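You operate a simulated robot arm through the tools that you are given. There is no shell and no other tool. Be economical: measure what you need, move in short steps, check, and stop when the job is done.

Carry out the task below with a simulated robot arm. There is one attempt and no reset: what you move stays moved.

JOB
Set the controls near the top of the side table. At the end: the yellow switch of the small teal machine is switched on; the brown round bottle from the top of the side table is on the green box (marked "WIPES"); the grey sliding block is set to in; the green ring stands where the brown round bottle stood; the blue knob of the small teal machine is turned to off; whatever was shut is shut again. Leave all else as you found it, and nothing knocked over.

It is judged by the outcome, as a careful person would: the job done as asked, and still so three seconds after it is handed in. It fails if anything else is knocked over, pushed out of place, dropped, spilled or broken.

ROBOT AND FRAMES
A 6-joint arm with a two-finger parallel gripper, fixed in place. Base frame: the origin is at the foot of the arm, x ahead of it, y to its left, z up. Lengths are in m, angles in degrees, forces in N, time in s.
With the tool pointing down near the work surface it reaches from about 0.22 to 0.62 m from the base axis. Its first joint turns from -66.0 to 66.0 degrees. Payload 2.7 kg.
The TCP is the grasp point between the finger pads, 0.023 m short of the fingertips. In the tool frame z runs along the fingers and y along their closing line. The gripper opens to 0.094 m. The fingers are 0.038 m wide and 0.01 m thick; the gripper's body (0.054 by 0.096 m) begins 0.039 m behind the TCP.
Orientation is that of the tool frame in the base frame, as a unit quaternion [x, y, z, w]. With the fingers straight down and closing along the base's y, the tool's x points along the base's -x, its y along +y and its z along -z.

CONTROLS
- The arm moves only by the tool arm_command. Its argument "motion" is a list of rows, each an object (a shift or turn left out is 0, a gripper value left out holds the last) with "angular": the turn, a rotation vector about the base's x, y, z in degrees, a list of three; "travel": the shift along the base's x, y, z in cm, a list of three; "grip": the closure in counts, from 0 (fully open) to 255 (shut). In form: [{"angular": [ax, ay, az], "travel": [dx, dy, dz], "grip": grip}, ...]. A call has 1 to 8 rows; each row is the pose to reach, as a shift and turn from the pose commanded when the call began. A row lasts 0.2 s, in which the tool goes at most 0.05 m and 8.6 degrees; a call with a longer step from one row to the next is refused whole, and so is a gripper value outside its range. Where a pose cannot be reached the arm comes as near as it can. A force on the tool above 40 N (or 10 N above the force at the start of the call, whichever is more), or a blocked arm, ends the call early, and 0.2 s more pass. The fingers move at their own pace (about 0.045 m/s each) and stop on an object; they squeeze with about 26 N. The grip force told is the motor's: it shows also when the fingers shut on nothing. Time passes only in rows, and 0.2 s behind the last, so rows that repeat a pose let the fingers close. It gives the time, the measured TCP pose, the force on the tool (base axes), the opening and the grip force at its end, in the units of the frame above (readings bear some noise).
- Cameras (640 x 400 px; columns grow to the right, rows downward): "scene" is fixed at [0.0883, -0.4583, 1.3897]; the picture's right is [0.52, -0.85, 0.00], its down [-0.60, -0.37, -0.71] and it looks along [0.60, 0.37, -0.71] (base axes); focal length 214 px, centre (320, 200). "wrist" rides on the gripper at [-0.039, 0, -0.044] in the tool frame; the picture's right is [0.00, -1.00, 0.00], its down [0.97, 0.00, -0.24] and it looks along [0.24, 0.00, 0.97] (tool axes); focal length 218 px, centre (320, 200).
- camera(camera): a new picture of that camera. No time passes.
- locate(camera, pixels): there is no depth. For up to 12 entries [column, row, z] of the newest picture of that camera ("zoom" is the newest enlarged one), the place [x, y] in the base frame at which the ray of that pixel passes the height z, good to about 0.002 m. No time passes.
- inspect(camera, box): a new picture of the part [left, top, right, bottom] of that camera's present view, enlarged. No time passes.
- finish_job(): hands the job in; it is judged then, once.

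Work in short steps. Measure before you move; look again where a grasp or a placing could have gone wrong, and mend it. You have 80 turns and 38 pictures in all, those below and enlarged ones among them. Open the gripper and draw the arm clear of the work before you hand the job in, unless the task says otherwise; then end with one line.

The tools are called after "Request:" as name(argument=value, ...) on one line, values as JSON. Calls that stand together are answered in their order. arm_command: Moves the arm, as the interface text tells. Its arguments: {"type":"object","properties":{"motion":{"type":"array","items":{"type":"object","properties":{"angular":{"type":"array","items":{"type":"number"}},"travel":{"type":"array","items":{"type":"number"}},"grip":{"type":"number"}}}}},"required":["motion"]} The other tools are called the same way: camera (camera) takes a picture; locate (camera, pixels) gives the place at which the rays of pixels pass given heights; inspect (camera, box) takes an enlarged picture of a part of a camera's view; finish_job () hands the job in.

At the start:

```text
t: 0.0
eef_pos: [0.2215, -0.243, 1.2532]
tcp_rot: [0.0, 1.0, 0.0, -0.001]
contact_force: [0.5, 0.4, 0.5]
width: 0.0941
finger_force: 0.0
```

scene: 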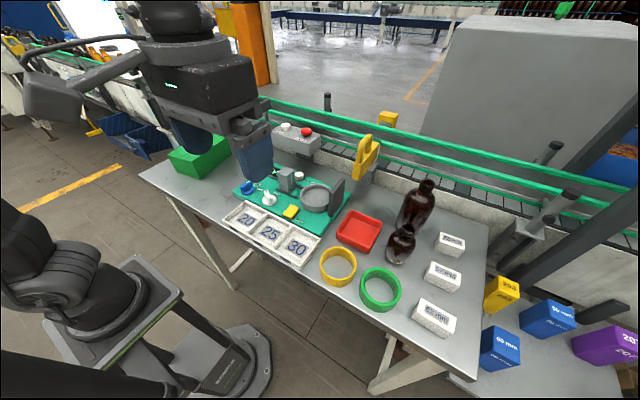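
wrist: 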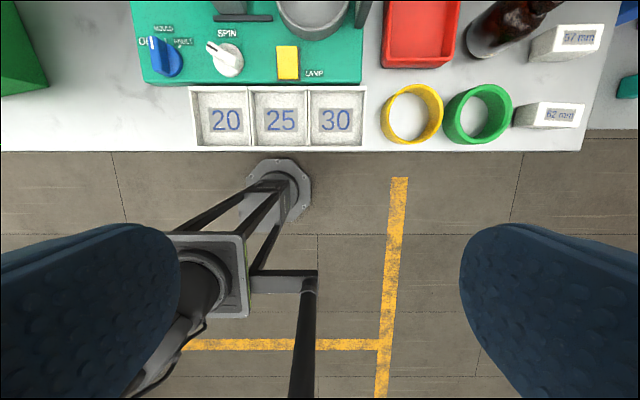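

The scene shows the teal machine around (290,195), bottles around (410,215), and the green box at (200,160). I'll enlarge these parts for detail.

Request:
inspect(camera="scene", box=[220, 110, 380, 210])

Request:
inspect(camera="scene", box=[310, 170, 490, 320])

Request:
inspect(camera="wrist", box=[120, 0, 400, 160])

```text
4.00 times, centred on (300, 160) of scene
```

zoom: 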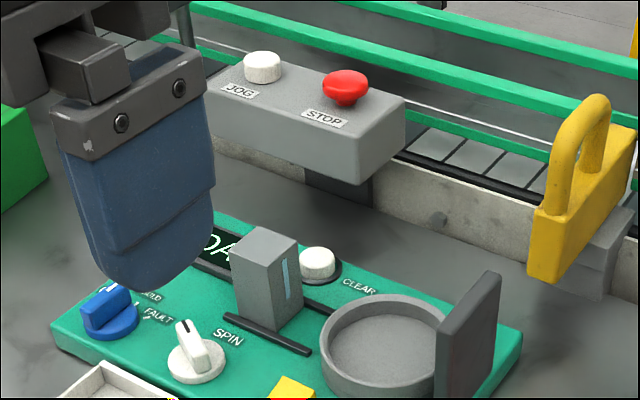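

```text
2.67 times, centred on (400, 245) of scene
```

zoom: 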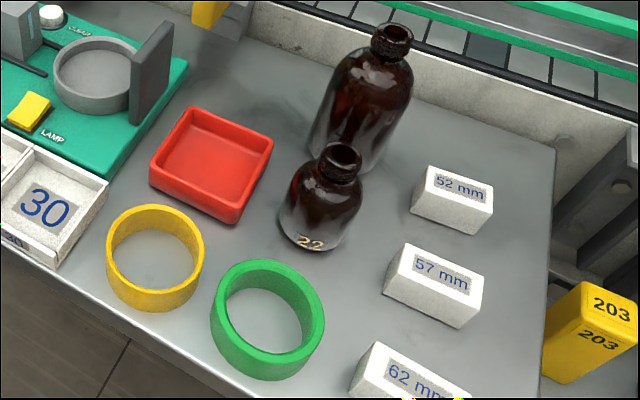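

```text
2.29 times, centred on (260, 80) of wrist
```

zoom: 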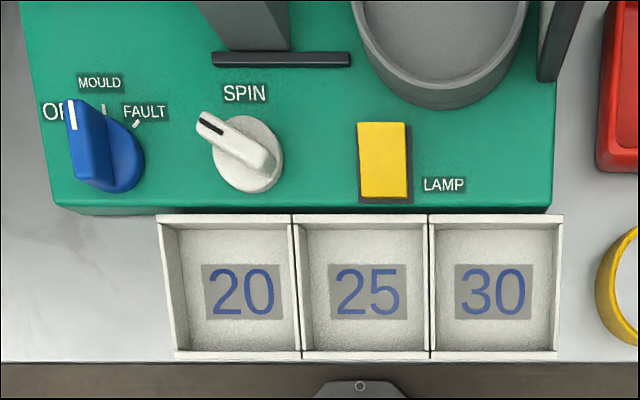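

The blue knob's marks and the sliding block need a closer view. I'll measure key points first.

Request:
locate(camera="scene", pixels=[[247, 187, 1.0], [268, 199, 1.0], [291, 211, 0.99], [287, 180, 1.0], [315, 195, 1.0], [400, 255, 0.95], [379, 290, 0.95], [338, 266, 0.95], [410, 225, 0.95], [200, 160, 1.0], [358, 230, 0.95]])

Request:
locate(camera="wrist", pixels=[[165, 58, 1.0], [225, 60, 1.0], [287, 63, 0.99], [478, 114, 0.95], [490, 50, 0.95], [20, 90, 1.0], [245, 18, 0.98], [411, 112, 0.95]])

```text
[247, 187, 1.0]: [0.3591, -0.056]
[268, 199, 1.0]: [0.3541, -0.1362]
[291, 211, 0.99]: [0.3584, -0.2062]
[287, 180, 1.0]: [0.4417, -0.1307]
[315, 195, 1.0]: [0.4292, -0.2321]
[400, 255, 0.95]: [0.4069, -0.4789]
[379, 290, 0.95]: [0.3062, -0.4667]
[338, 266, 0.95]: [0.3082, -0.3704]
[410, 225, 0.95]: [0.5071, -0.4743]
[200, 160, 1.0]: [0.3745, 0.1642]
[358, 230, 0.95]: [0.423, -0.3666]
```

```text
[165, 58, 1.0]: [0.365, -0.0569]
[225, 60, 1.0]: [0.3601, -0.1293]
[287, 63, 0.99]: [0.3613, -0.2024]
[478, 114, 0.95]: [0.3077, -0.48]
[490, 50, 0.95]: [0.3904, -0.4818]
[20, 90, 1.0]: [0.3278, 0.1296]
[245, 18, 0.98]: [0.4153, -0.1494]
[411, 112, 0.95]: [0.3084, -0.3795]
```

Machine is near x 0.36–0.45, y −0.06…−0.23. I move high over it to look down.

Request:
arm_command(motion=[{"travel": [3, 4, 0]}, {"travel": [6, 7, 0]}, {"travel": [9, 10, 0]}, {"travel": [13, 12, 0]}, {"travel": [16, 13, 0]}, {"travel": [16, 13, 0]}])

Request:
camera(camera="wrist")

Request:
inspect(camera="wrist", box=[160, 60, 480, 260])

```text
t: 1.4
eef_pos: [0.38, -0.1126, 1.2524]
tcp_rot: [0.0, 1.0, 0.0, 0.0]
contact_force: [0.0, 0.1, 0.2]
width: 0.094
finger_force: 0.0
```

```text
32 pictures are left
```

wrist: 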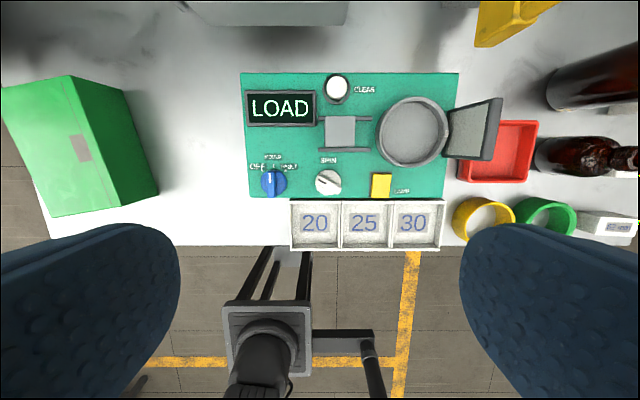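

```text
2.00 times, centred on (320, 160) of wrist
```

zoom: 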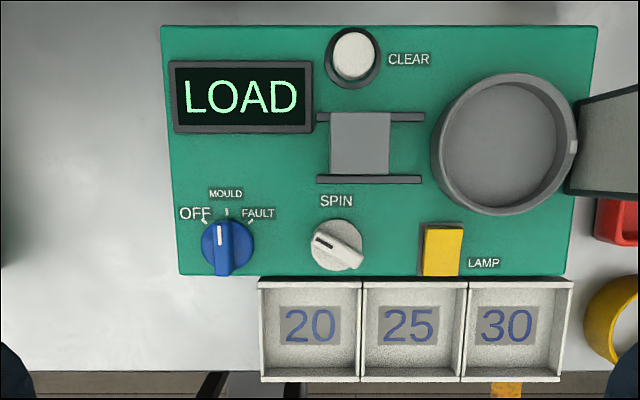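

The knob points at MOULD; OFF is about 45° counter-clockwise. Next I check the slider's marks more closely and the bottle shapes.

Request:
inspect(camera="wrist", box=[300, 100, 400, 165])

Request:
inspect(camera="scene", box=[255, 150, 355, 215])

Request:
inspect(camera="scene", box=[370, 170, 450, 270])

```text
6.15 times, centred on (350, 132) of wrist
```

zoom: 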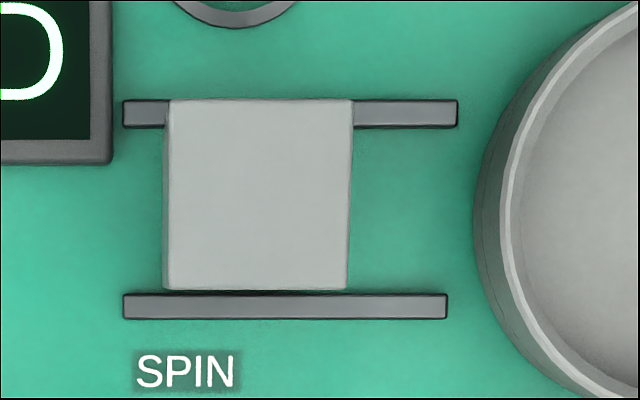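

```text
6.15 times, centred on (305, 182) of scene
```

zoom: 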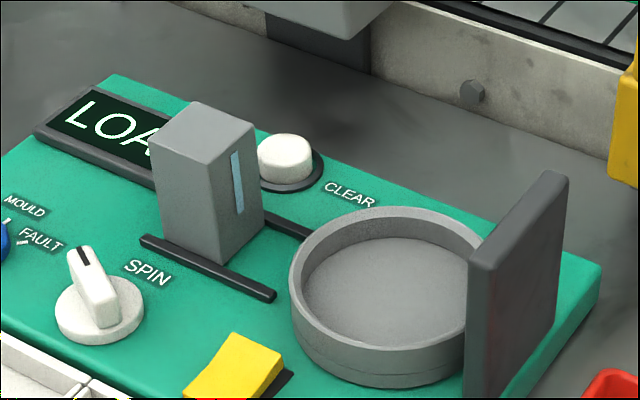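

```text
4.00 times, centred on (410, 220) of scene
```

zoom: 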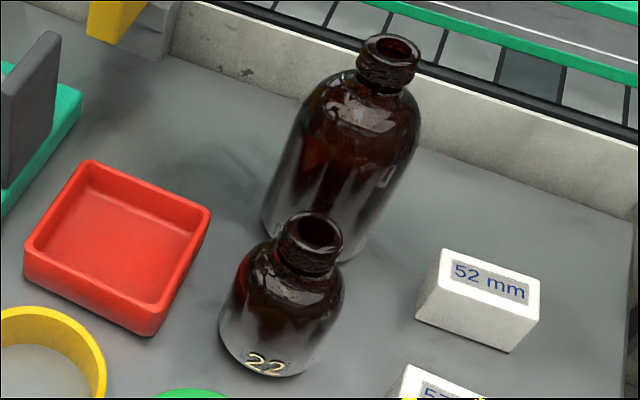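

The slider's sensing window faces the dish, so "in" is most likely toward the dish (−y). Both bottles look similar; I move above them to view their shape from the top.

Request:
arm_command(motion=[{"travel": [0, -5, 0]}, {"travel": [0, -10, 0]}, {"travel": [0, -15, 0]}, {"travel": [0, -20, 0]}, {"travel": [0, -25, 0]}, {"travel": [1, -30, 0]}, {"travel": [1, -33, 0]}, {"travel": [1, -33, 0]}])

Request:
camera(camera="wrist")

Request:
inspect(camera="wrist", box=[200, 0, 440, 180])

```text
refused: row 6 steps farther than a row can; nothing moved
```

```text
27 pictures are left
```

wrist: 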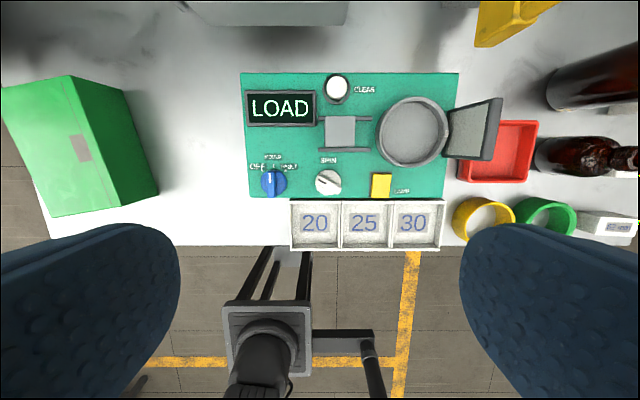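

```text
2.22 times, centred on (320, 90) of wrist
```

zoom: 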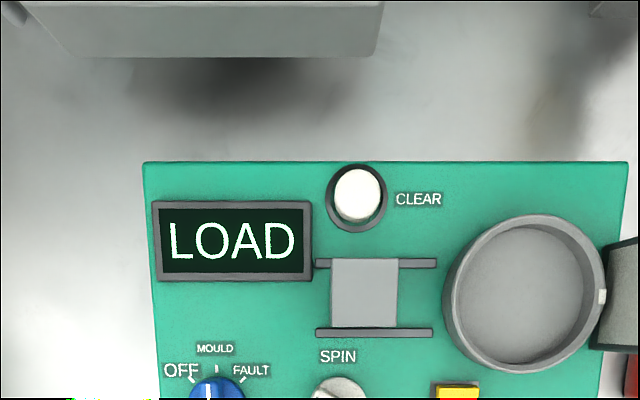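

The move was refused for too long a step (the x shift in row 6). I repeat it with purely lateral steps.

Request:
arm_command(motion=[{"travel": [0, -4.5, 0]}, {"travel": [0, -9, 0]}, {"travel": [0, -13.5, 0]}, {"travel": [0, -18, 0]}, {"travel": [0, -22.5, 0]}, {"travel": [0, -27, 0]}, {"travel": [0, -31.5, 0]}, {"travel": [0, -33, 0]}])

Request:
camera(camera="wrist")

```text
t: 3.2
eef_pos: [0.3632, -0.3941, 1.2341]
tcp_rot: [0.0, 1.0, 0.0, 0.0]
contact_force: [-0.8, 0.1, 0.6]
width: 0.0941
finger_force: 0.1
out of reach, approached as far as the arm can: row 6, 7, 8
```

```text
25 pictures are left
```

wrist: 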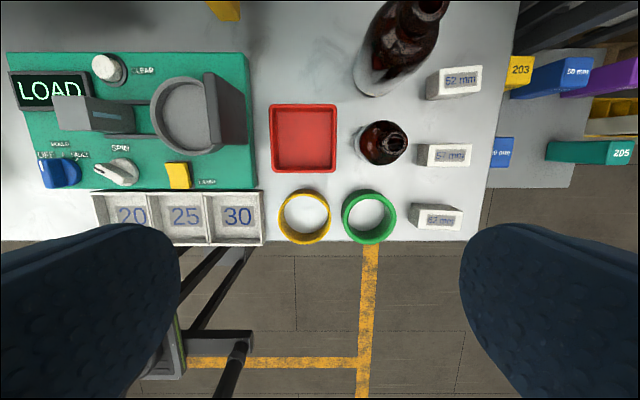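

Both bottles are visible at (385,142) and (400,45). I enlarge to compare shapes.

Request:
inspect(camera="wrist", box=[320, 0, 480, 180])

Request:
locate(camera="wrist", pixels=[[369, 218, 0.975], [369, 218, 0.95], [343, 215, 0.975], [397, 214, 0.975], [369, 191, 0.975], [394, 145, 1.03], [355, 142, 0.96], [378, 165, 0.96], [421, 8, 1.1], [387, 97, 0.95], [303, 140, 0.96]])

```text
2.22 times, centred on (400, 90) of wrist
```

zoom: 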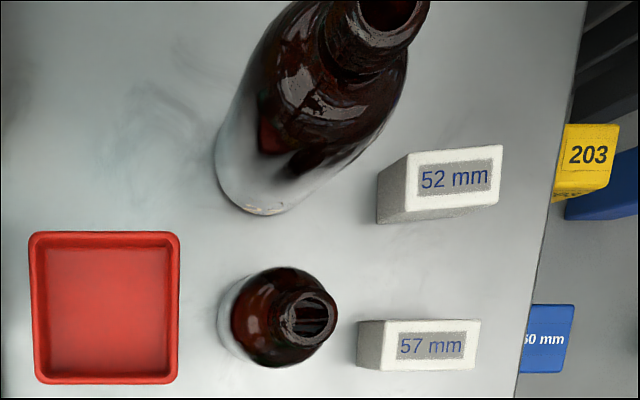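

```text
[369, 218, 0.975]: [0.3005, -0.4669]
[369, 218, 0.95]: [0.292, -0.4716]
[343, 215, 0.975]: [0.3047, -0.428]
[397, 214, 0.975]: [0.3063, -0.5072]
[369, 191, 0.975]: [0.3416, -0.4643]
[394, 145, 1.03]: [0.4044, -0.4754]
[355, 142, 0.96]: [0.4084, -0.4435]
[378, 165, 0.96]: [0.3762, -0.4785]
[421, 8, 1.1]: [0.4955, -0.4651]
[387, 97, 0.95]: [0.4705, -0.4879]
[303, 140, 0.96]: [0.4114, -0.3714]
```

The small bottle (marked 22) is the one within reach and beside the ring. I'll find its height by matching the scene and wrist rays of its mouth, and likewise for the ring.

Request:
locate(camera="scene", pixels=[[408.7, 229.5, 1.02], [408.7, 229.5, 1.03], [408.7, 229.5, 1.04], [408.7, 229.5, 1.05], [400, 255, 0.95]])

Request:
locate(camera="zoom", pixels=[[311, 319, 1.02], [311, 319, 1.03], [311, 319, 1.04], [311, 319, 1.05], [218, 315, 0.96], [255, 365, 0.96], [283, 319, 1.03], [338, 319, 1.03], [311, 345, 1.03]])

Request:
inspect(camera="wrist", box=[270, 100, 470, 250])

```text
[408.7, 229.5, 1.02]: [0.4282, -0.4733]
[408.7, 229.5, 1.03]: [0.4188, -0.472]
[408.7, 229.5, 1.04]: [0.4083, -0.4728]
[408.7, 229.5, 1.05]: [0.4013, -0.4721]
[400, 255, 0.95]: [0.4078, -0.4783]
```

```text
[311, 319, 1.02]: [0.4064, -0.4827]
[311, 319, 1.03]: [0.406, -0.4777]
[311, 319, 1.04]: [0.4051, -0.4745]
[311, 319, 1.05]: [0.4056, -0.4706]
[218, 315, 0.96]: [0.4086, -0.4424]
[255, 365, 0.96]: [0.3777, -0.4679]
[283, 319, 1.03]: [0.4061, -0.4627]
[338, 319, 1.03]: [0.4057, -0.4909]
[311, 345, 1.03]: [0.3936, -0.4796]
```

```text
2.67 times, centred on (370, 175) of wrist
```

zoom: 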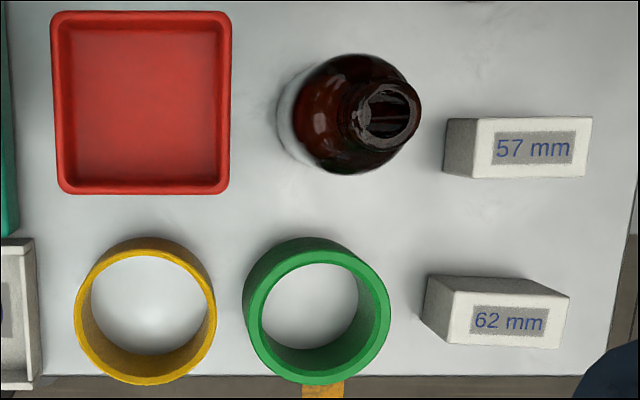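

Bottle mouth is at about (0.406,−0.474), top z≈1.043, neck ~28 mm wide. I'll yaw the tool to the radial direction (−48°) while retreating a bit to stay clear of the tall bottle.

Request:
arm_command(motion=[{"angular": [0, 0, -8], "travel": [-1, 1, -1]}, {"angular": [0, 0, -16], "travel": [-2, 2, -2]}, {"angular": [0, 0, -24], "travel": [-3, 3, -4]}, {"angular": [0, 0, -32], "travel": [-4, 4, -6]}, {"angular": [0, 0, -40], "travel": [-4, 4, -8]}, {"angular": [0, 0, -48], "travel": [-4, 4, -10]}, {"angular": [0, 0, -48], "travel": [-4, 4, -10]}])

```text
t: 4.8
eef_pos: [0.3226, -0.3548, 1.1338]
tcp_rot: [0.407, 0.913, 0.0, 0.001]
contact_force: [-0.2, -0.3, 0.2]
width: 0.0944
finger_force: 0.2
```

Pose is clamped properly to the measured one. Now narrow the fingers to about 5 cm, tilt 10° outward for reach and go to hover at about z=1.10 over the neck.

Request:
arm_command(motion=[{"angular": [-3.8, -3.25, 0], "travel": [2, -2.9, -1], "grip": 115}, {"angular": [-7.6, -6.5, 0], "travel": [4, -5.8, -2]}, {"angular": [-7.6, -6.5, 0], "travel": [6, -8.6, -2.5]}, {"angular": [-7.6, -6.5, 0], "travel": [8.3, -11.9, -2.8]}, {"angular": [-7.6, -6.5, 0], "travel": [8.3, -11.9, -2.8]}])

Request:
camera(camera="wrist")

```text
t: 6.0
eef_pos: [0.4055, -0.4714, 1.106]
tcp_rot: [0.406, 0.91, -0.038, 0.078]
contact_force: [0.2, 0.1, 0.9]
width: 0.0513
finger_force: 0.0
```

```text
22 pictures are left
```

wrist: 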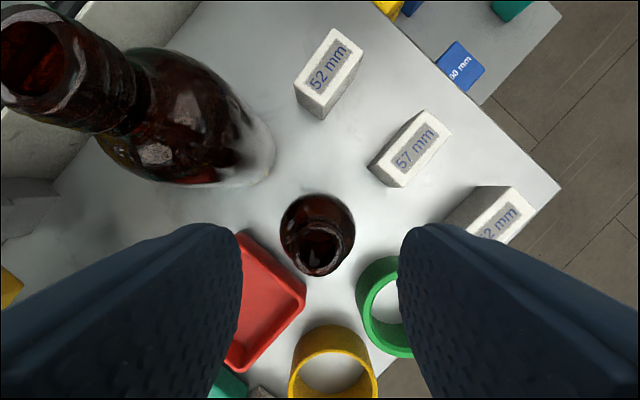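

The mouth appears at (319,248) between the fingers; I check its place at z=1.043.

Request:
locate(camera="wrist", pixels=[[319, 248, 1.043], [319, 240, 1.043], [294, 245, 1.043], [345, 245, 1.043]])

```text
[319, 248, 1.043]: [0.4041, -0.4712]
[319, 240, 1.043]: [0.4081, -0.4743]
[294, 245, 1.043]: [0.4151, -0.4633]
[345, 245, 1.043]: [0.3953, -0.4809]
```

The mouth centre is (0.405,−0.472), aligned with the TCP. I descend straight to z≈1.040 and close on the neck.

Request:
arm_command(motion=[{"travel": [0, 0, -3]}, {"travel": [-0.1, -0.05, -5]}, {"travel": [-0.1, -0.05, -6.6]}, {"travel": [-0.1, -0.05, -6.6]}, {"travel": [-0.1, -0.05, -6.6], "grip": 255}, {"travel": [-0.1, -0.05, -6.6], "grip": 255}, {"travel": [-0.1, -0.05, -6.6], "grip": 255}])

Request:
inspect(camera="scene", box=[340, 160, 480, 270])

```text
t: 7.6
eef_pos: [0.4073, -0.4729, 1.0447]
tcp_rot: [0.406, 0.909, -0.041, 0.085]
contact_force: [-0.1, 0.7, 30.1]
width: 0.0268
finger_force: 25.4
```

```text
3.64 times, centred on (410, 215) of scene
```

zoom: 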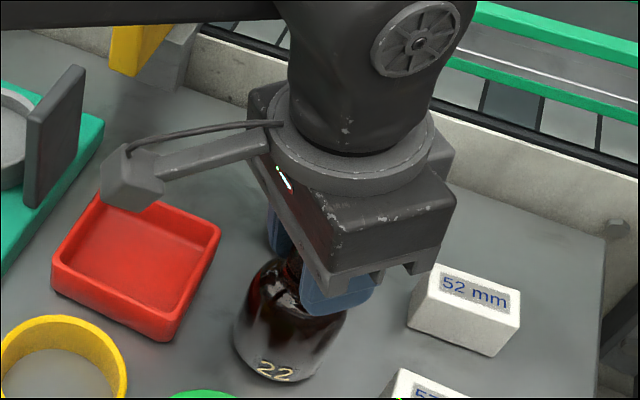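

Grip held on the neck (26.8 mm), with the tips pressing the shoulder slightly. I lift and retreat inward a bit, then check.

Request:
arm_command(motion=[{"travel": [0, 0, 1.5]}, {"travel": [0, 0, 4]}, {"travel": [-1, 1.2, 7]}, {"travel": [-3, 3.5, 10]}, {"travel": [-5, 6, 13]}, {"travel": [-5, 6, 13]}])

Request:
camera(camera="scene")

```text
t: 9.0
eef_pos: [0.3538, -0.4125, 1.1709]
tcp_rot: [0.405, 0.91, -0.038, 0.079]
contact_force: [0.0, -0.2, -1.0]
width: 0.027
finger_force: 26.1
```

```text
20 pictures are left
```

scene: 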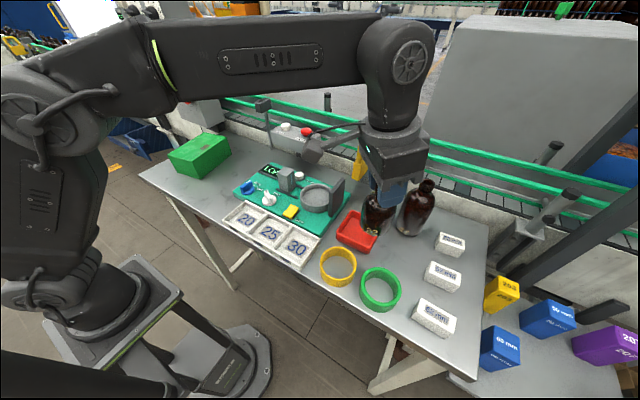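

The bottle is held upright and the green box at (200,155) is now unobstructed. I enlarge it to measure its top.

Request:
inspect(camera="scene", box=[150, 120, 250, 190])

```text
5.71 times, centred on (200, 155) of scene
```

zoom: 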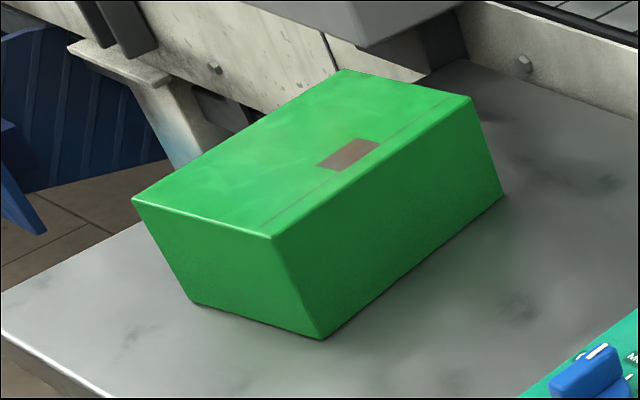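

I solve the box height from its vertical edges: bottoms (322,338), (503,198), tops (273,237), (470,98).

Request:
locate(camera="zoom", pixels=[[322, 338, 0.95], [503, 198, 0.95], [192, 302, 0.95], [273, 237, 1.03], [273, 237, 1.05], [470, 98, 1.03], [470, 98, 1.05], [133, 200, 1.03], [133, 200, 1.05], [342, 70, 1.04], [348, 154, 1.04]])

```text
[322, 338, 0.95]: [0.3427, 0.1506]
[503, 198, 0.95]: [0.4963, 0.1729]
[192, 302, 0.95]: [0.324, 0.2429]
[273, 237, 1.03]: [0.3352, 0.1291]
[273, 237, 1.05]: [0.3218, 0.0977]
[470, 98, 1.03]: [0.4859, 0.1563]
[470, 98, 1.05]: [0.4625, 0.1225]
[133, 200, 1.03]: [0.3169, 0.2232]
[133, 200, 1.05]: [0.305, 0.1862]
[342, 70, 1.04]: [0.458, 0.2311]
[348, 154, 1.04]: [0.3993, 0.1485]
```

Box top z≈1.018, corners (0.343,0.150),(0.496,0.172),(0.324,0.243), so its centre is (0.41,0.207). I carry the bottle across at TCP z≈1.20 (bottle bottom ≈1.105), yawing as it goes.

Request:
arm_command(motion=[{"angular": [0, 0, 5], "travel": [-1, 4, 1.5]}, {"angular": [0, 0, 10], "travel": [-1.5, 8.2, 3]}, {"angular": [0, 0, 15], "travel": [-1.5, 12.7, 3]}, {"angular": [0, 0, 20], "travel": [-1.5, 17.2, 3]}, {"angular": [0, 0, 25], "travel": [-1.5, 21.7, 3]}, {"angular": [0, 0, 30], "travel": [-1.5, 26.2, 3]}, {"angular": [0, 0, 35], "travel": [-1.5, 30.7, 3]}, {"angular": [0, 0, 40], "travel": [-1.5, 35, 3]}])

```text
t: 10.8
eef_pos: [0.3386, -0.0644, 1.1993]
tcp_rot: [0.068, 0.994, -0.008, 0.087]
contact_force: [0.7, 0.1, -1.8]
width: 0.0271
finger_force: 26.0
```

Held and on track. I continue to above the box centre at (0.41,0.207).

Request:
arm_command(motion=[{"angular": [0, 0, 5], "travel": [1, 4.4, 0]}, {"angular": [0, 0, 10], "travel": [2, 8.8, 0]}, {"angular": [0, 0, 15], "travel": [3, 13.2, 0]}, {"angular": [0, 0, 20], "travel": [4, 17.6, 0]}, {"angular": [0, 0, 25], "travel": [5, 22, 0]}, {"angular": [0, 0, 30], "travel": [6.5, 26.2, -1]}, {"angular": [0, 0, 30], "travel": [7, 27, -3]}, {"angular": [0, 0, 30], "travel": [7, 27, -3]}])

Request:
inspect(camera="scene", box=[130, 90, 290, 190])

```text
t: 12.6
eef_pos: [0.4086, 0.2076, 1.1682]
tcp_rot: [-0.192, 0.978, 0.015, 0.086]
contact_force: [-0.1, 0.0, -1.7]
width: 0.0272
finger_force: 25.8
```

```text
4.00 times, centred on (210, 140) of scene
```

zoom: 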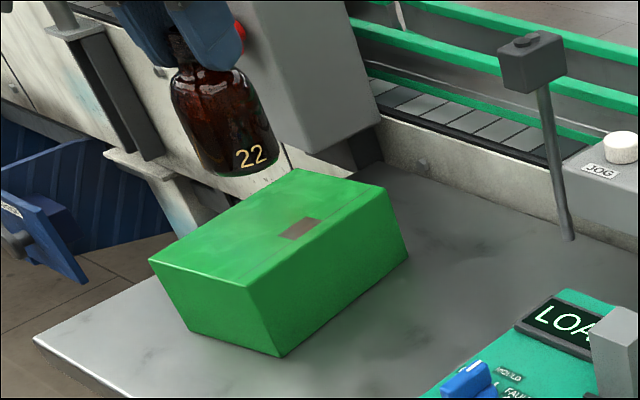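

The bottle hangs over the box. I lower it to just above the expected contact height (TCP ≈1.117).

Request:
arm_command(motion=[{"travel": [0, 0, -2.5]}, {"travel": [0, 0, -4.5]}, {"travel": [0, 0, -5.1]}, {"travel": [0, 0, -5.1]}])

Request:
inspect(camera="scene", box=[150, 100, 250, 165])

```text
t: 13.6
eef_pos: [0.4093, 0.2067, 1.1183]
tcp_rot: [-0.19, 0.978, 0.014, 0.086]
contact_force: [-0.2, 0.2, -1.1]
width: 0.0271
finger_force: 26.2
```

```text
6.15 times, centred on (200, 132) of scene
```

zoom: 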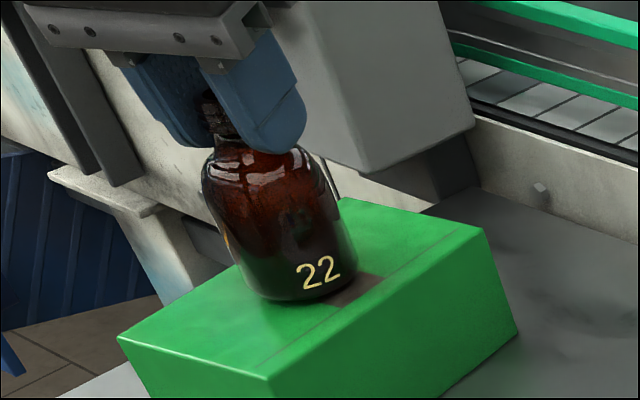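

Nearly in contact, with no force yet. I lower in 2 mm steps until it touches.

Request:
arm_command(motion=[{"travel": [0, 0, -0.2]}, {"travel": [0, 0, -0.4]}, {"travel": [0, 0, -0.4]}])

```text
t: 14.4
eef_pos: [0.4094, 0.2059, 1.1168]
tcp_rot: [-0.191, 0.978, 0.015, 0.087]
contact_force: [-1.6, -1.8, 11.6]
width: 0.0271
finger_force: 26.2
```

Contact of 11.6 N shows the bottle stands on the box. I open the fingers to about 5 cm and rise.

Request:
arm_command(motion=[{"grip": 115, "travel": [0, 0, -0.2]}, {"travel": [0, 0, -0.2]}, {"travel": [0, 0, -0.2]}, {"travel": [0, 0, 2]}, {"travel": [0, 0, 5]}, {"travel": [0, 0, 7]}])

Request:
inspect(camera="scene", box=[150, 90, 310, 190])

```text
t: 15.8
eef_pos: [0.411, 0.2058, 1.1854]
tcp_rot: [-0.192, 0.978, 0.014, 0.086]
contact_force: [-0.6, 0.5, 0.8]
width: 0.0516
finger_force: 0.1
```

```text
4.00 times, centred on (230, 140) of scene
```

zoom: 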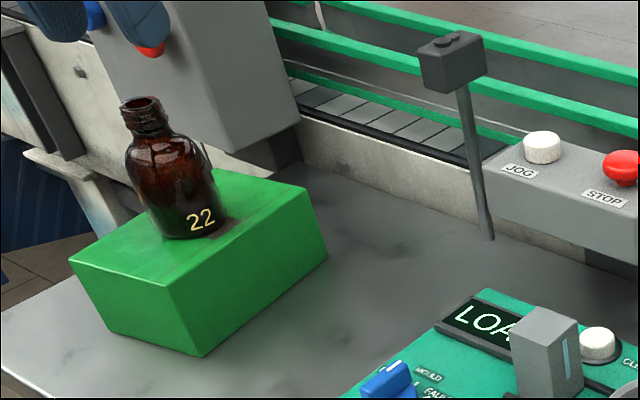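

The bottle stands well on the box. Now I remove the tilt and move toward the blue knob at about (0.362,−0.057).

Request:
arm_command(motion=[{"angular": [-1.87, 4.63, 0], "travel": [-0.8, -4.5, 0.5]}, {"angular": [-3.75, 9.27, 0], "travel": [-1.6, -9, 0.5]}, {"angular": [-3.75, 9.27, 0], "travel": [-2.4, -13.5, 0.5]}, {"angular": [-3.75, 9.27, 0], "travel": [-3.2, -18, 0.5]}, {"angular": [-3.75, 9.27, 0], "travel": [-4.2, -22.5, 0.5]}, {"angular": [-3.75, 9.27, 0], "travel": [-4.8, -26.3, 0.5]}])

Request:
arm_command(motion=[{"angular": [0, 0, -7.3], "travel": [0, 0, -2]}, {"angular": [0, 0, -14.6], "travel": [0, 0, -4]}, {"angular": [0, 0, -22], "travel": [0, 0, -6]}, {"angular": [0, 0, -22], "travel": [0, 0, -6]}])

Request:
camera(camera="wrist")

```text
t: 17.2
eef_pos: [0.3612, -0.0567, 1.1899]
tcp_rot: [-0.192, 0.981, -0.002, 0.001]
contact_force: [-0.5, 0.6, 0.3]
width: 0.0516
finger_force: 0.1
```

```text
t: 18.2
eef_pos: [0.3621, -0.0566, 1.1278]
tcp_rot: [-0.001, 1.0, -0.003, 0.0]
contact_force: [0.4, 0.9, 0.0]
width: 0.0518
finger_force: 0.1
```

```text
15 pictures are left
```

wrist: 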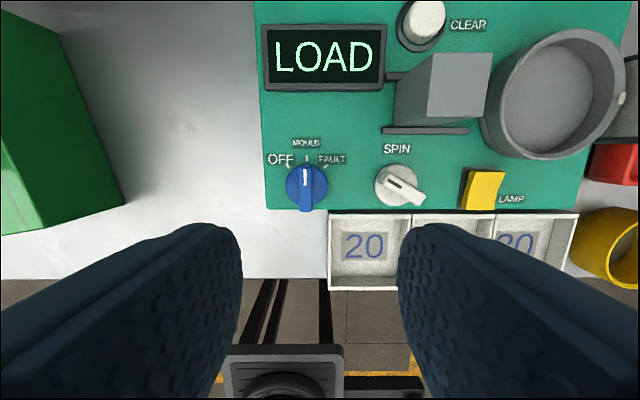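

I triangulate the plate height from the SPIN label, and the knob ends at (305,168)–(305,208), from both cameras.

Request:
locate(camera="wrist", pixels=[[397, 148, 0.97], [397, 148, 0.98], [397, 148, 0.99], [305, 168, 1.0], [305, 208, 1.0], [307, 188, 1.0], [307, 188, 0.99], [305, 188, 1.01], [480, 190, 0.99], [467, 172, 0.99], [501, 172, 0.99], [481, 208, 0.99]])

Request:
locate(camera="scene", pixels=[[277.0, 193.7, 0.97], [277.0, 193.7, 0.98], [277.0, 193.7, 0.99]])

Request:
inspect(camera="scene", box=[232, 170, 312, 220])

```text
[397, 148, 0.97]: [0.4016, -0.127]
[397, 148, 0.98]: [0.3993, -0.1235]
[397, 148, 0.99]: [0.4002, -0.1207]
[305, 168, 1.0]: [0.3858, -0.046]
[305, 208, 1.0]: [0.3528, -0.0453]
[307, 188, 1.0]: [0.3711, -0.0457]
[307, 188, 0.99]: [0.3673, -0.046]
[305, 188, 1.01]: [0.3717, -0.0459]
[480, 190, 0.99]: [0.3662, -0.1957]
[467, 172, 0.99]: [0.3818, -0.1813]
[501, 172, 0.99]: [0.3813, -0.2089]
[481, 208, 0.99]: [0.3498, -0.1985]
```

```text
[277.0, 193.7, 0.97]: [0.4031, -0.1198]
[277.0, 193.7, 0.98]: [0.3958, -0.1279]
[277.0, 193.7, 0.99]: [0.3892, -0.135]
```

```text
8.00 times, centred on (272, 195) of scene
```

zoom: 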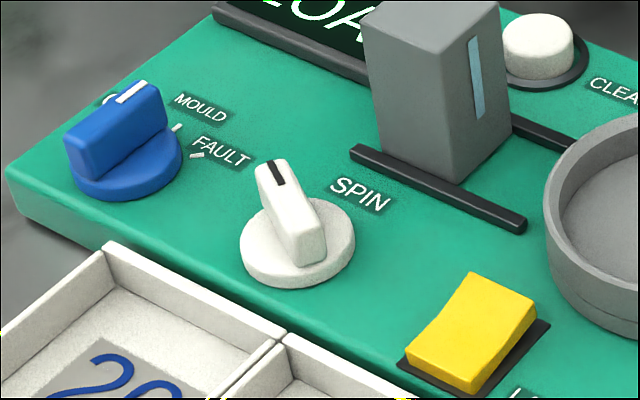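

The plate is at about z=0.977. I locate the knob's bar top in the zoom to get its height.

Request:
locate(camera="zoom", pixels=[[115, 117, 0.995], [115, 117, 1.005], [115, 117, 1.015], [147, 90, 1.005], [85, 144, 1.005], [455, 370, 0.985], [503, 285, 0.99], [405, 30, 1.04], [430, 5, 1.04]])

Request:
inspect(camera="wrist", box=[360, 30, 560, 220])

```text
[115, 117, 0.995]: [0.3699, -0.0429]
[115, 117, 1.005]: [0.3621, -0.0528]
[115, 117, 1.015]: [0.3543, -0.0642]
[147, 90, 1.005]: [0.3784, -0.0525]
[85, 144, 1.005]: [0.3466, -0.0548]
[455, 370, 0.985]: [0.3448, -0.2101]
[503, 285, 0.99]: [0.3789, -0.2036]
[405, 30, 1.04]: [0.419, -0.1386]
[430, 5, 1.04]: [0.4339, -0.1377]
```

```text
2.11 times, centred on (460, 125) of wrist
```

zoom: 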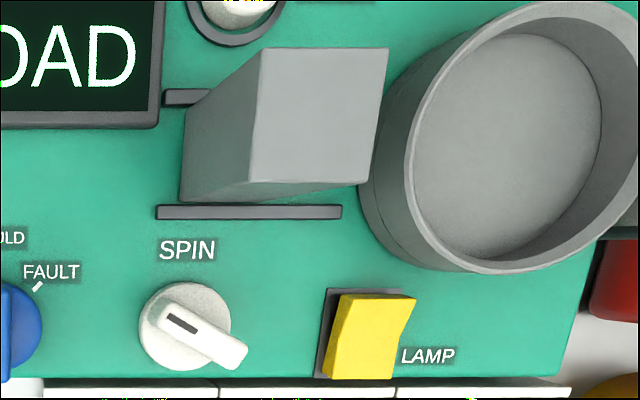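

Knob centre is (0.368,−0.046), bar top z≈0.998, plate 0.977. I narrow to ~33 mm and descend so the tips straddle the bar (TCP ≈1.011).

Request:
arm_command(motion=[{"travel": [0.6, 1.06, -4], "grip": 165}, {"travel": [0.6, 1.06, -8]}, {"travel": [0.6, 1.06, -10.5]}, {"travel": [0.6, 1.06, -11.7]}, {"travel": [0.6, 1.06, -11.7]}])

```text
t: 19.4
eef_pos: [0.3683, -0.0465, 1.0135]
tcp_rot: [0.0, 1.0, -0.003, 0.001]
contact_force: [0.5, -0.2, 0.2]
width: 0.0332
finger_force: 0.0
```

No contact on the way down. I close gently on the bar and check.

Request:
arm_command(motion=[{"travel": [0, 0, -0.2], "grip": 255}, {"travel": [0, 0, -0.2]}, {"travel": [0, 0, -0.2]}])

```text
t: 20.2
eef_pos: [0.3681, -0.0453, 1.0113]
tcp_rot: [-0.001, 1.0, -0.002, 0.001]
contact_force: [-0.2, 13.5, 5.9]
width: 0.0119
finger_force: 45.6
```

The bar is held (11.9 mm) with a slight +y side force, so I shift 1 mm that way while turning +45° counter-clockwise.

Request:
arm_command(motion=[{"travel": [0, 0.1, 0]}, {"angular": [0, 0, 8], "travel": [0, 0.1, 0]}, {"angular": [0, 0, 16], "travel": [0, 0.1, 0]}, {"angular": [0, 0, 24], "travel": [0, 0.1, 0]}, {"angular": [0, 0, 32], "travel": [0, 0.1, 0]}, {"angular": [0, 0, 40], "travel": [0, 0.1, 0]}, {"angular": [0, 0, 46], "travel": [0, 0.1, 0]}, {"angular": [0, 0, 46], "travel": [0, 0.1, 0]}])

```text
t: 22.0
eef_pos: [0.3676, -0.0438, 1.0127]
tcp_rot: [-0.391, 0.921, -0.002, 0.001]
contact_force: [-6.9, 15.3, 19.3]
width: 0.0123
finger_force: 44.6
```

Turned 46°. I open and rise, then rotate the tool back and look.

Request:
arm_command(motion=[{"grip": 165}, {"grip": 165}, {"grip": 165}, {"travel": [0, 0, 3]}, {"travel": [0, -3, 7]}, {"travel": [0, -7, 11]}])

Request:
arm_command(motion=[{"angular": [0, 0, -8]}, {"angular": [0, 0, -16]}, {"angular": [0, 0, -24]}, {"angular": [0, 0, -32]}, {"angular": [0, 0, -40]}, {"angular": [0, 0, -46]}, {"angular": [0, 0, -46]}])

Request:
camera(camera="wrist")

```text
refused: row 6 steps farther than a row can; nothing moved
```

```text
t: 23.6
eef_pos: [0.3683, -0.0454, 1.0114]
tcp_rot: [0.0, 1.0, -0.002, 0.0]
contact_force: [1.1, 2.3, 18.5]
width: 0.0119
finger_force: 45.1
```

```text
12 pictures are left
```

wrist: 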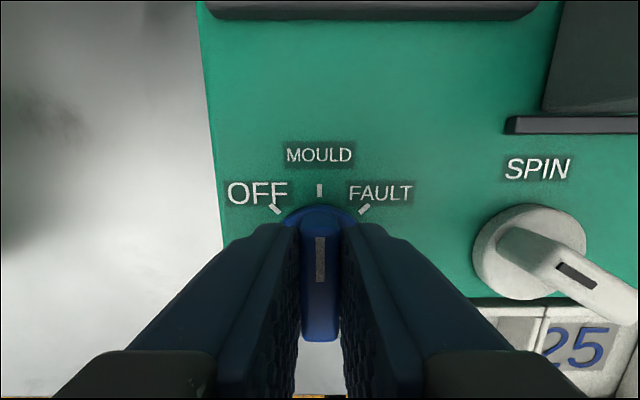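

The release was refused (a step too long), and the following yaw turned the knob back to MOULD. I redo the +46° turn, and release in a separate call.

Request:
arm_command(motion=[{"angular": [0, 0, 8]}, {"angular": [0, 0, 16]}, {"angular": [0, 0, 24]}, {"angular": [0, 0, 32]}, {"angular": [0, 0, 40]}, {"angular": [0, 0, 46]}, {"angular": [0, 0, 46]}])

```text
t: 25.2
eef_pos: [0.3673, -0.0442, 1.011]
tcp_rot: [-0.391, 0.92, -0.001, 0.001]
contact_force: [0.4, 12.4, 13.0]
width: 0.012
finger_force: 44.6
```

Turned again to 46°. Now I open and rise straight up.

Request:
arm_command(motion=[{"grip": 165}, {"grip": 165}, {"grip": 165}, {"travel": [0, 0, 3]}, {"travel": [0, 0, 7]}, {"travel": [0, 0, 11]}])

```text
t: 26.6
eef_pos: [0.3692, -0.0439, 1.1223]
tcp_rot: [-0.391, 0.92, -0.003, 0.001]
contact_force: [0.1, -0.7, 0.5]
width: 0.0332
finger_force: 0.0
```

Free. I yaw back and move between the lamp switch and slider for a look.

Request:
arm_command(motion=[{"angular": [0, 0, -8], "travel": [0, -2, 0]}, {"angular": [0, 0, -16], "travel": [0, -5, 0]}, {"angular": [0, 0, -24], "travel": [0, -8, 0]}, {"angular": [0, 0, -32], "travel": [0, -10, 0]}, {"angular": [0, 0, -40], "travel": [0, -11, 0]}, {"angular": [0, 0, -46], "travel": [0, -11, 0]}, {"angular": [0, 0, -46], "travel": [0, -11, 0]}])

Request:
camera(camera="wrist")

```text
t: 28.2
eef_pos: [0.3684, -0.154, 1.1227]
tcp_rot: [0.0, 1.0, -0.002, 0.0]
contact_force: [0.2, -0.1, -0.2]
width: 0.0331
finger_force: 0.1
```

```text
11 pictures are left
```

wrist: 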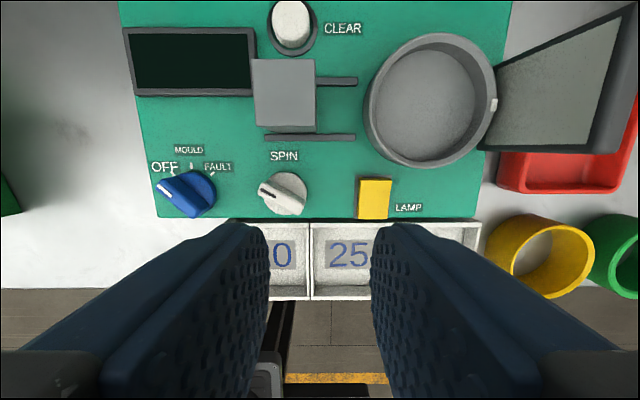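

The knob is at OFF (display went dark). Next I triangulate the slider block's top: wrist (284,95), scene (286,171.3), and the lamp rocker's ends.

Request:
locate(camera="wrist", pixels=[[284, 95, 1.02], [284, 95, 1.03], [284, 95, 1.04], [252, 95, 1.03], [316, 95, 1.03], [284, 60, 1.03], [284, 130, 1.03], [375, 180, 0.99], [374, 217, 0.99], [358, 82, 0.98], [265, 138, 0.98], [356, 138, 0.98]])

Request:
locate(camera="scene", pixels=[[286, 171.3, 1.02], [286, 171.3, 1.03], [286, 171.3, 1.04]])

Request:
inspect(camera="wrist", box=[330, 150, 430, 230])

```text
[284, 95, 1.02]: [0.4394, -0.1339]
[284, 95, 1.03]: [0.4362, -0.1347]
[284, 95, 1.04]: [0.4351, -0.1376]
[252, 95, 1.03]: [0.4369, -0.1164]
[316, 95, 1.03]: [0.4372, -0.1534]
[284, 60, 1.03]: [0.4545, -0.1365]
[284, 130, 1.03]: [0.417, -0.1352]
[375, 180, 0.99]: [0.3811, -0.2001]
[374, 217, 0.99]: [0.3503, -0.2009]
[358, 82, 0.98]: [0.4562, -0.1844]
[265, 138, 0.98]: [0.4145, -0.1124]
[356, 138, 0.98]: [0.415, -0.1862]
```

```text
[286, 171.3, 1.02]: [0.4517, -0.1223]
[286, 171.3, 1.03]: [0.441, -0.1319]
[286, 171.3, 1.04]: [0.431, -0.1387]
```

```text
5.00 times, centred on (380, 190) of wrist
```

zoom: 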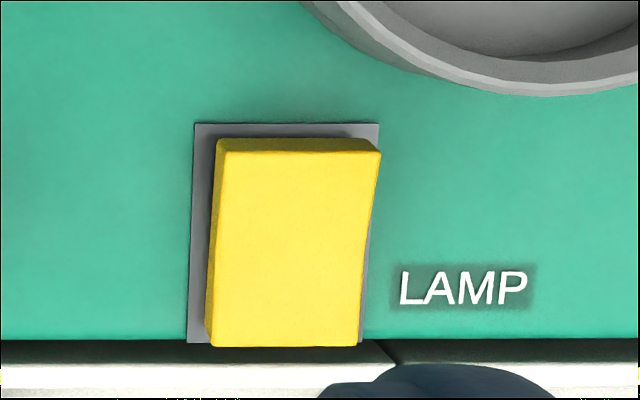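

The rocker's far (+x) end is raised, so it's off; I'll press that end later. First the slider: the block spans x 0.417–0.455, y −0.117…−0.153, top ≈1.033. I close the fingers and go down on its +y side.

Request:
arm_command(motion=[{"travel": [2.5, 2.5, 0], "grip": 255}, {"travel": [5, 5, 0]}, {"travel": [6.8, 6.3, 0]}, {"travel": [6.8, 6.3, -4]}, {"travel": [6.8, 6.3, -7.5]}, {"travel": [6.8, 6.3, -10.2]}, {"travel": [6.8, 6.3, -10.2]}])

```text
t: 29.8
eef_pos: [0.4355, -0.0934, 1.0187]
tcp_rot: [0.0, 1.0, -0.003, 0.0]
contact_force: [-1.0, -0.3, -0.1]
width: 0.0001
finger_force: 25.9
```

No contact, tips at about z=0.996. I push in −y in small steps.

Request:
arm_command(motion=[{"travel": [0, -1, 0]}, {"travel": [0, -1.6, 0]}, {"travel": [0, -2.2, 0]}, {"travel": [0, -2.8, 0]}, {"travel": [0, -3.2, 0]}, {"travel": [0, -3.2, 0]}])

Request:
inspect(camera="scene", box=[225, 140, 345, 215])

```text
t: 31.2
eef_pos: [0.4361, -0.1234, 1.0205]
tcp_rot: [0.0, 1.0, -0.002, 0.0]
contact_force: [0.0, 0.9, 0.4]
width: 0.0
finger_force: 25.5
```

```text
5.33 times, centred on (285, 178) of scene
```

zoom: 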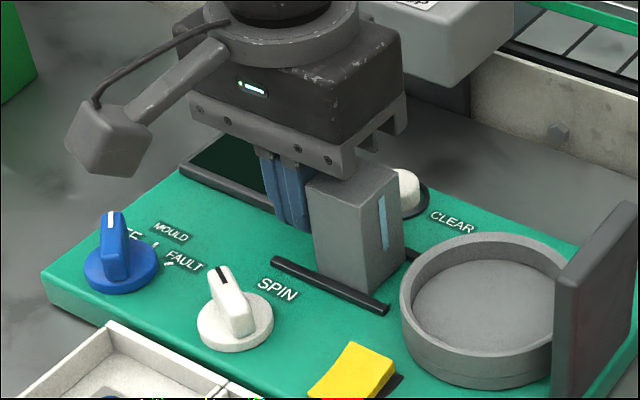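

The block moves freely. I continue in small steps to find its stop.

Request:
arm_command(motion=[{"travel": [0, -0.3, 0]}, {"travel": [0, -0.6, 0]}, {"travel": [0, -0.9, 0]}, {"travel": [0, -1.2, 0]}, {"travel": [0, -1.2, 0]}])

```text
t: 32.4
eef_pos: [0.4357, -0.1359, 1.0182]
tcp_rot: [0.001, 1.0, -0.002, 0.0]
contact_force: [-0.6, 0.7, -0.1]
width: 0.0
finger_force: 26.2
```

Still no stop force. Pushing a few more millimetres in fine steps.

Request:
arm_command(motion=[{"travel": [0, -0.2, 0]}, {"travel": [0, -0.4, 0]}, {"travel": [0, -0.4, 0]}])

Request:
inspect(camera="scene", box=[245, 150, 345, 215])

```text
t: 33.2
eef_pos: [0.437, -0.1395, 1.019]
tcp_rot: [0.0, 1.0, -0.002, -0.001]
contact_force: [-0.2, 0.9, -0.2]
width: 0.0
finger_force: 26.5
```

```text
6.15 times, centred on (295, 182) of scene
```

zoom: 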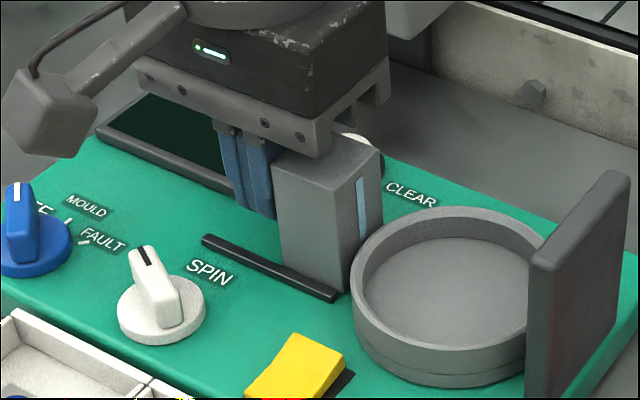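

The block is near the rail end. I keep pushing a bit to feel the stop.

Request:
arm_command(motion=[{"travel": [0, -0.2, 0]}, {"travel": [0, -0.3, 0]}, {"travel": [0, -0.4, 0]}, {"travel": [0, -0.4, 0]}])

```text
t: 34.2
eef_pos: [0.4363, -0.1411, 1.0194]
tcp_rot: [-0.001, 1.0, -0.001, 0.0]
contact_force: [-1.7, 22.0, 0.7]
width: 0.0
finger_force: 26.2
```

Stop felt (22 N). The slider is fully in. I back off, rise, then yaw 90° toward the lamp switch.

Request:
arm_command(motion=[{"travel": [0, 1, 0]}, {"travel": [0, 2, 0]}, {"travel": [0, 2, 4]}, {"travel": [0, 2, 8]}, {"angular": [0, 0, 8], "travel": [-1, 1, 10]}, {"angular": [0, 0, 16], "travel": [-2, 0, 10]}, {"angular": [0, 0, 24], "travel": [-3, -1, 10]}, {"angular": [0, 0, 32], "travel": [-4, -2, 10]}])

Request:
arm_command(motion=[{"angular": [0, 0, 8], "travel": [-0.5, -1, 0]}, {"angular": [0, 0, 16], "travel": [-1, -2, 0]}, {"angular": [0, 0, 24], "travel": [-1.5, -3, 0]}, {"angular": [0, 0, 32], "travel": [-2, -4, 0]}, {"angular": [0, 0, 40], "travel": [-2, -4, 0]}, {"angular": [0, 0, 48], "travel": [-2, -4, 0]}, {"angular": [0, 0, 56], "travel": [-2, -4, 0]}, {"angular": [0, 0, 58], "travel": [-2, -4, 0]}])

```text
t: 36.0
eef_pos: [0.396, -0.1622, 1.119]
tcp_rot: [-0.277, 0.961, -0.002, 0.002]
contact_force: [0.1, 0.5, 0.9]
width: 0.0
finger_force: 25.9
```

```text
t: 37.8
eef_pos: [0.3763, -0.2048, 1.1199]
tcp_rot: [0.709, -0.705, 0.001, -0.002]
contact_force: [-0.6, -0.3, -0.5]
width: 0.0
finger_force: 26.3
```

Aligned at (0.376,−0.204). I descend to just above the rocker's raised end (TCP ≈1.018).

Request:
arm_command(motion=[{"travel": [0.1, 0.3, -4]}, {"travel": [0.1, 0.3, -8]}, {"travel": [0.1, 0.3, -10]}, {"travel": [0.1, 0.3, -10]}])

Request:
inspect(camera="scene", box=[245, 160, 345, 225])

```text
t: 38.8
eef_pos: [0.3767, -0.2002, 1.0176]
tcp_rot: [0.708, -0.706, 0.002, -0.002]
contact_force: [0.3, -0.5, 0.2]
width: 0.0003
finger_force: 26.3
```

```text
6.15 times, centred on (295, 192) of scene
```

zoom: 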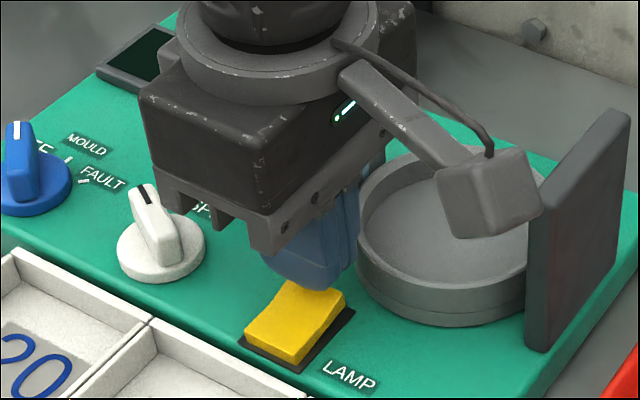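

The tips are over the rocker's far end. I press down in 2–3 mm steps.

Request:
arm_command(motion=[{"travel": [0, 0, -0.3]}, {"travel": [0, 0, -0.5]}, {"travel": [0, 0, -0.7]}, {"travel": [0, 0, -0.9]}, {"travel": [0, 0, -1.1]}, {"travel": [0, 0, -1.1]}])

```text
t: 40.2
eef_pos: [0.3768, -0.2009, 1.0096]
tcp_rot: [0.707, -0.707, 0.003, -0.003]
contact_force: [-1.5, 2.9, 12.7]
width: 0.0002
finger_force: 26.0
```

Contact of 13 N. I press slightly further, then rise and inspect.

Request:
arm_command(motion=[{"travel": [0, 0, -0.2]}, {"travel": [0, 0, -0.4]}, {"travel": [0, 0, -0.4]}])

```text
t: 40.8
eef_pos: [0.3771, -0.2006, 1.0081]
tcp_rot: [0.708, -0.706, 0.005, -0.001]
contact_force: [-4.2, 3.3, 6.6]
width: 0.0
finger_force: 25.7
stopped in row 2: the force on the tool passed its limit (the readings are from after the stop); the commanded pose is now the measured one
```

Request:
arm_command(motion=[{"travel": [0, 0, 3]}, {"travel": [0, 0, 7]}, {"travel": [0, 0, 11]}, {"travel": [-2, 0, 13]}])

Request:
inspect(camera="scene", box=[245, 160, 345, 225])

```text
t: 41.8
eef_pos: [0.3583, -0.2011, 1.1379]
tcp_rot: [0.708, -0.706, 0.004, -0.003]
contact_force: [-0.6, 0.1, 1.1]
width: 0.0002
finger_force: 26.1
```

```text
6.15 times, centred on (295, 192) of scene
```

zoom: 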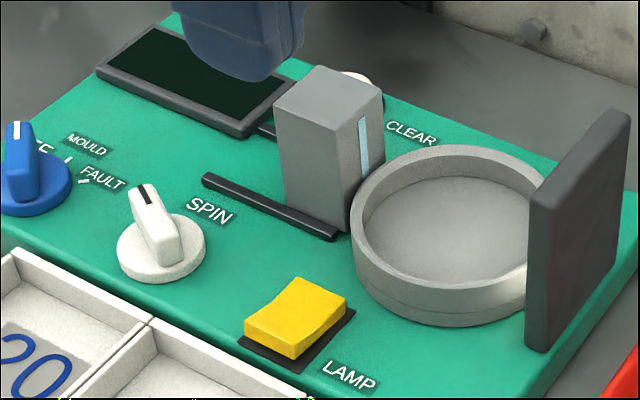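

The near end of the rocker is now raised: flipped on, and the slider is at the rail end. Now the green ring; I triangulate its top centre from the scene at (380.5,285.5).

Request:
locate(camera="scene", pixels=[[380.5, 285.5, 0.96], [380.5, 285.5, 0.97], [380.5, 285.5, 0.98], [380.5, 285.5, 0.99], [359.5, 286, 0.98], [401.5, 286, 0.98], [373, 309, 0.95]])

```text
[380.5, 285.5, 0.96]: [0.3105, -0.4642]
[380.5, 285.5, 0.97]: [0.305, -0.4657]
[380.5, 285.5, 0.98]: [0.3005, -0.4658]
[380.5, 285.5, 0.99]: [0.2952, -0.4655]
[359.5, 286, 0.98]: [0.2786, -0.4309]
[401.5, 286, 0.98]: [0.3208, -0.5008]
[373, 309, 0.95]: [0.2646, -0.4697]
```

Ring centre ≈(0.3015,−0.466), top ≈0.978, outer radius ≈40 mm. I'll grip its −x wall with the present 90° yaw, opening to 33 mm. Moving over (0.269,−0.466).

Request:
arm_command(motion=[{"travel": [-1.5, -4.5, 0], "grip": 165}, {"travel": [-3, -9, 0]}, {"travel": [-4.5, -13.5, 0]}, {"travel": [-6, -18, 0]}, {"travel": [-7.5, -22.5, 0]}, {"travel": [-8.9, -26.5, 0]}, {"travel": [-8.9, -26.5, -4]}, {"travel": [-8.9, -26.5, -4]}])

Request:
camera(camera="wrist")

```text
t: 43.6
eef_pos: [0.2707, -0.4665, 1.0984]
tcp_rot: [0.707, -0.707, 0.005, -0.003]
contact_force: [-0.1, 0.0, 0.4]
width: 0.033
finger_force: 0.0
```

```text
5 pictures are left
```

wrist: 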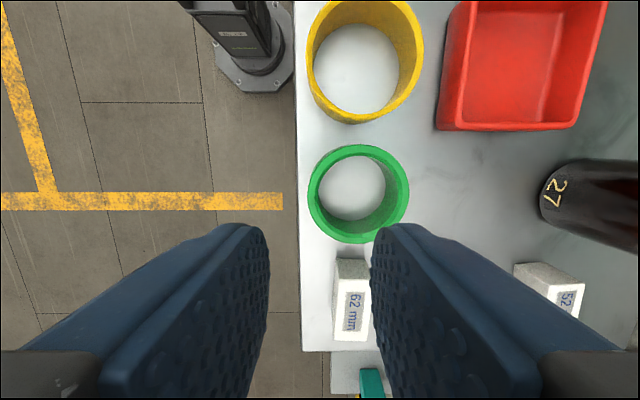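

The ring is seen at columns 308–409. I locate its rim at z=0.978 for a fine alignment.

Request:
locate(camera="wrist", pixels=[[308, 190, 0.978], [409, 190, 0.978], [358, 145, 0.978], [358, 243, 0.978], [320, 190, 0.978], [335, 262, 0.978], [296, 190, 0.95], [320, 170, 0.978]])

```text
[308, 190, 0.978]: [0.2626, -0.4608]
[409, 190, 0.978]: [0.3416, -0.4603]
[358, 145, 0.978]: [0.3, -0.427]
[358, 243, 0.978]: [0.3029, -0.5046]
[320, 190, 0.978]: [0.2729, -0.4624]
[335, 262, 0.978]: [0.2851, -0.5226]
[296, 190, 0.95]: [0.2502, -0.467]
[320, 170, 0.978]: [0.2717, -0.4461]
```

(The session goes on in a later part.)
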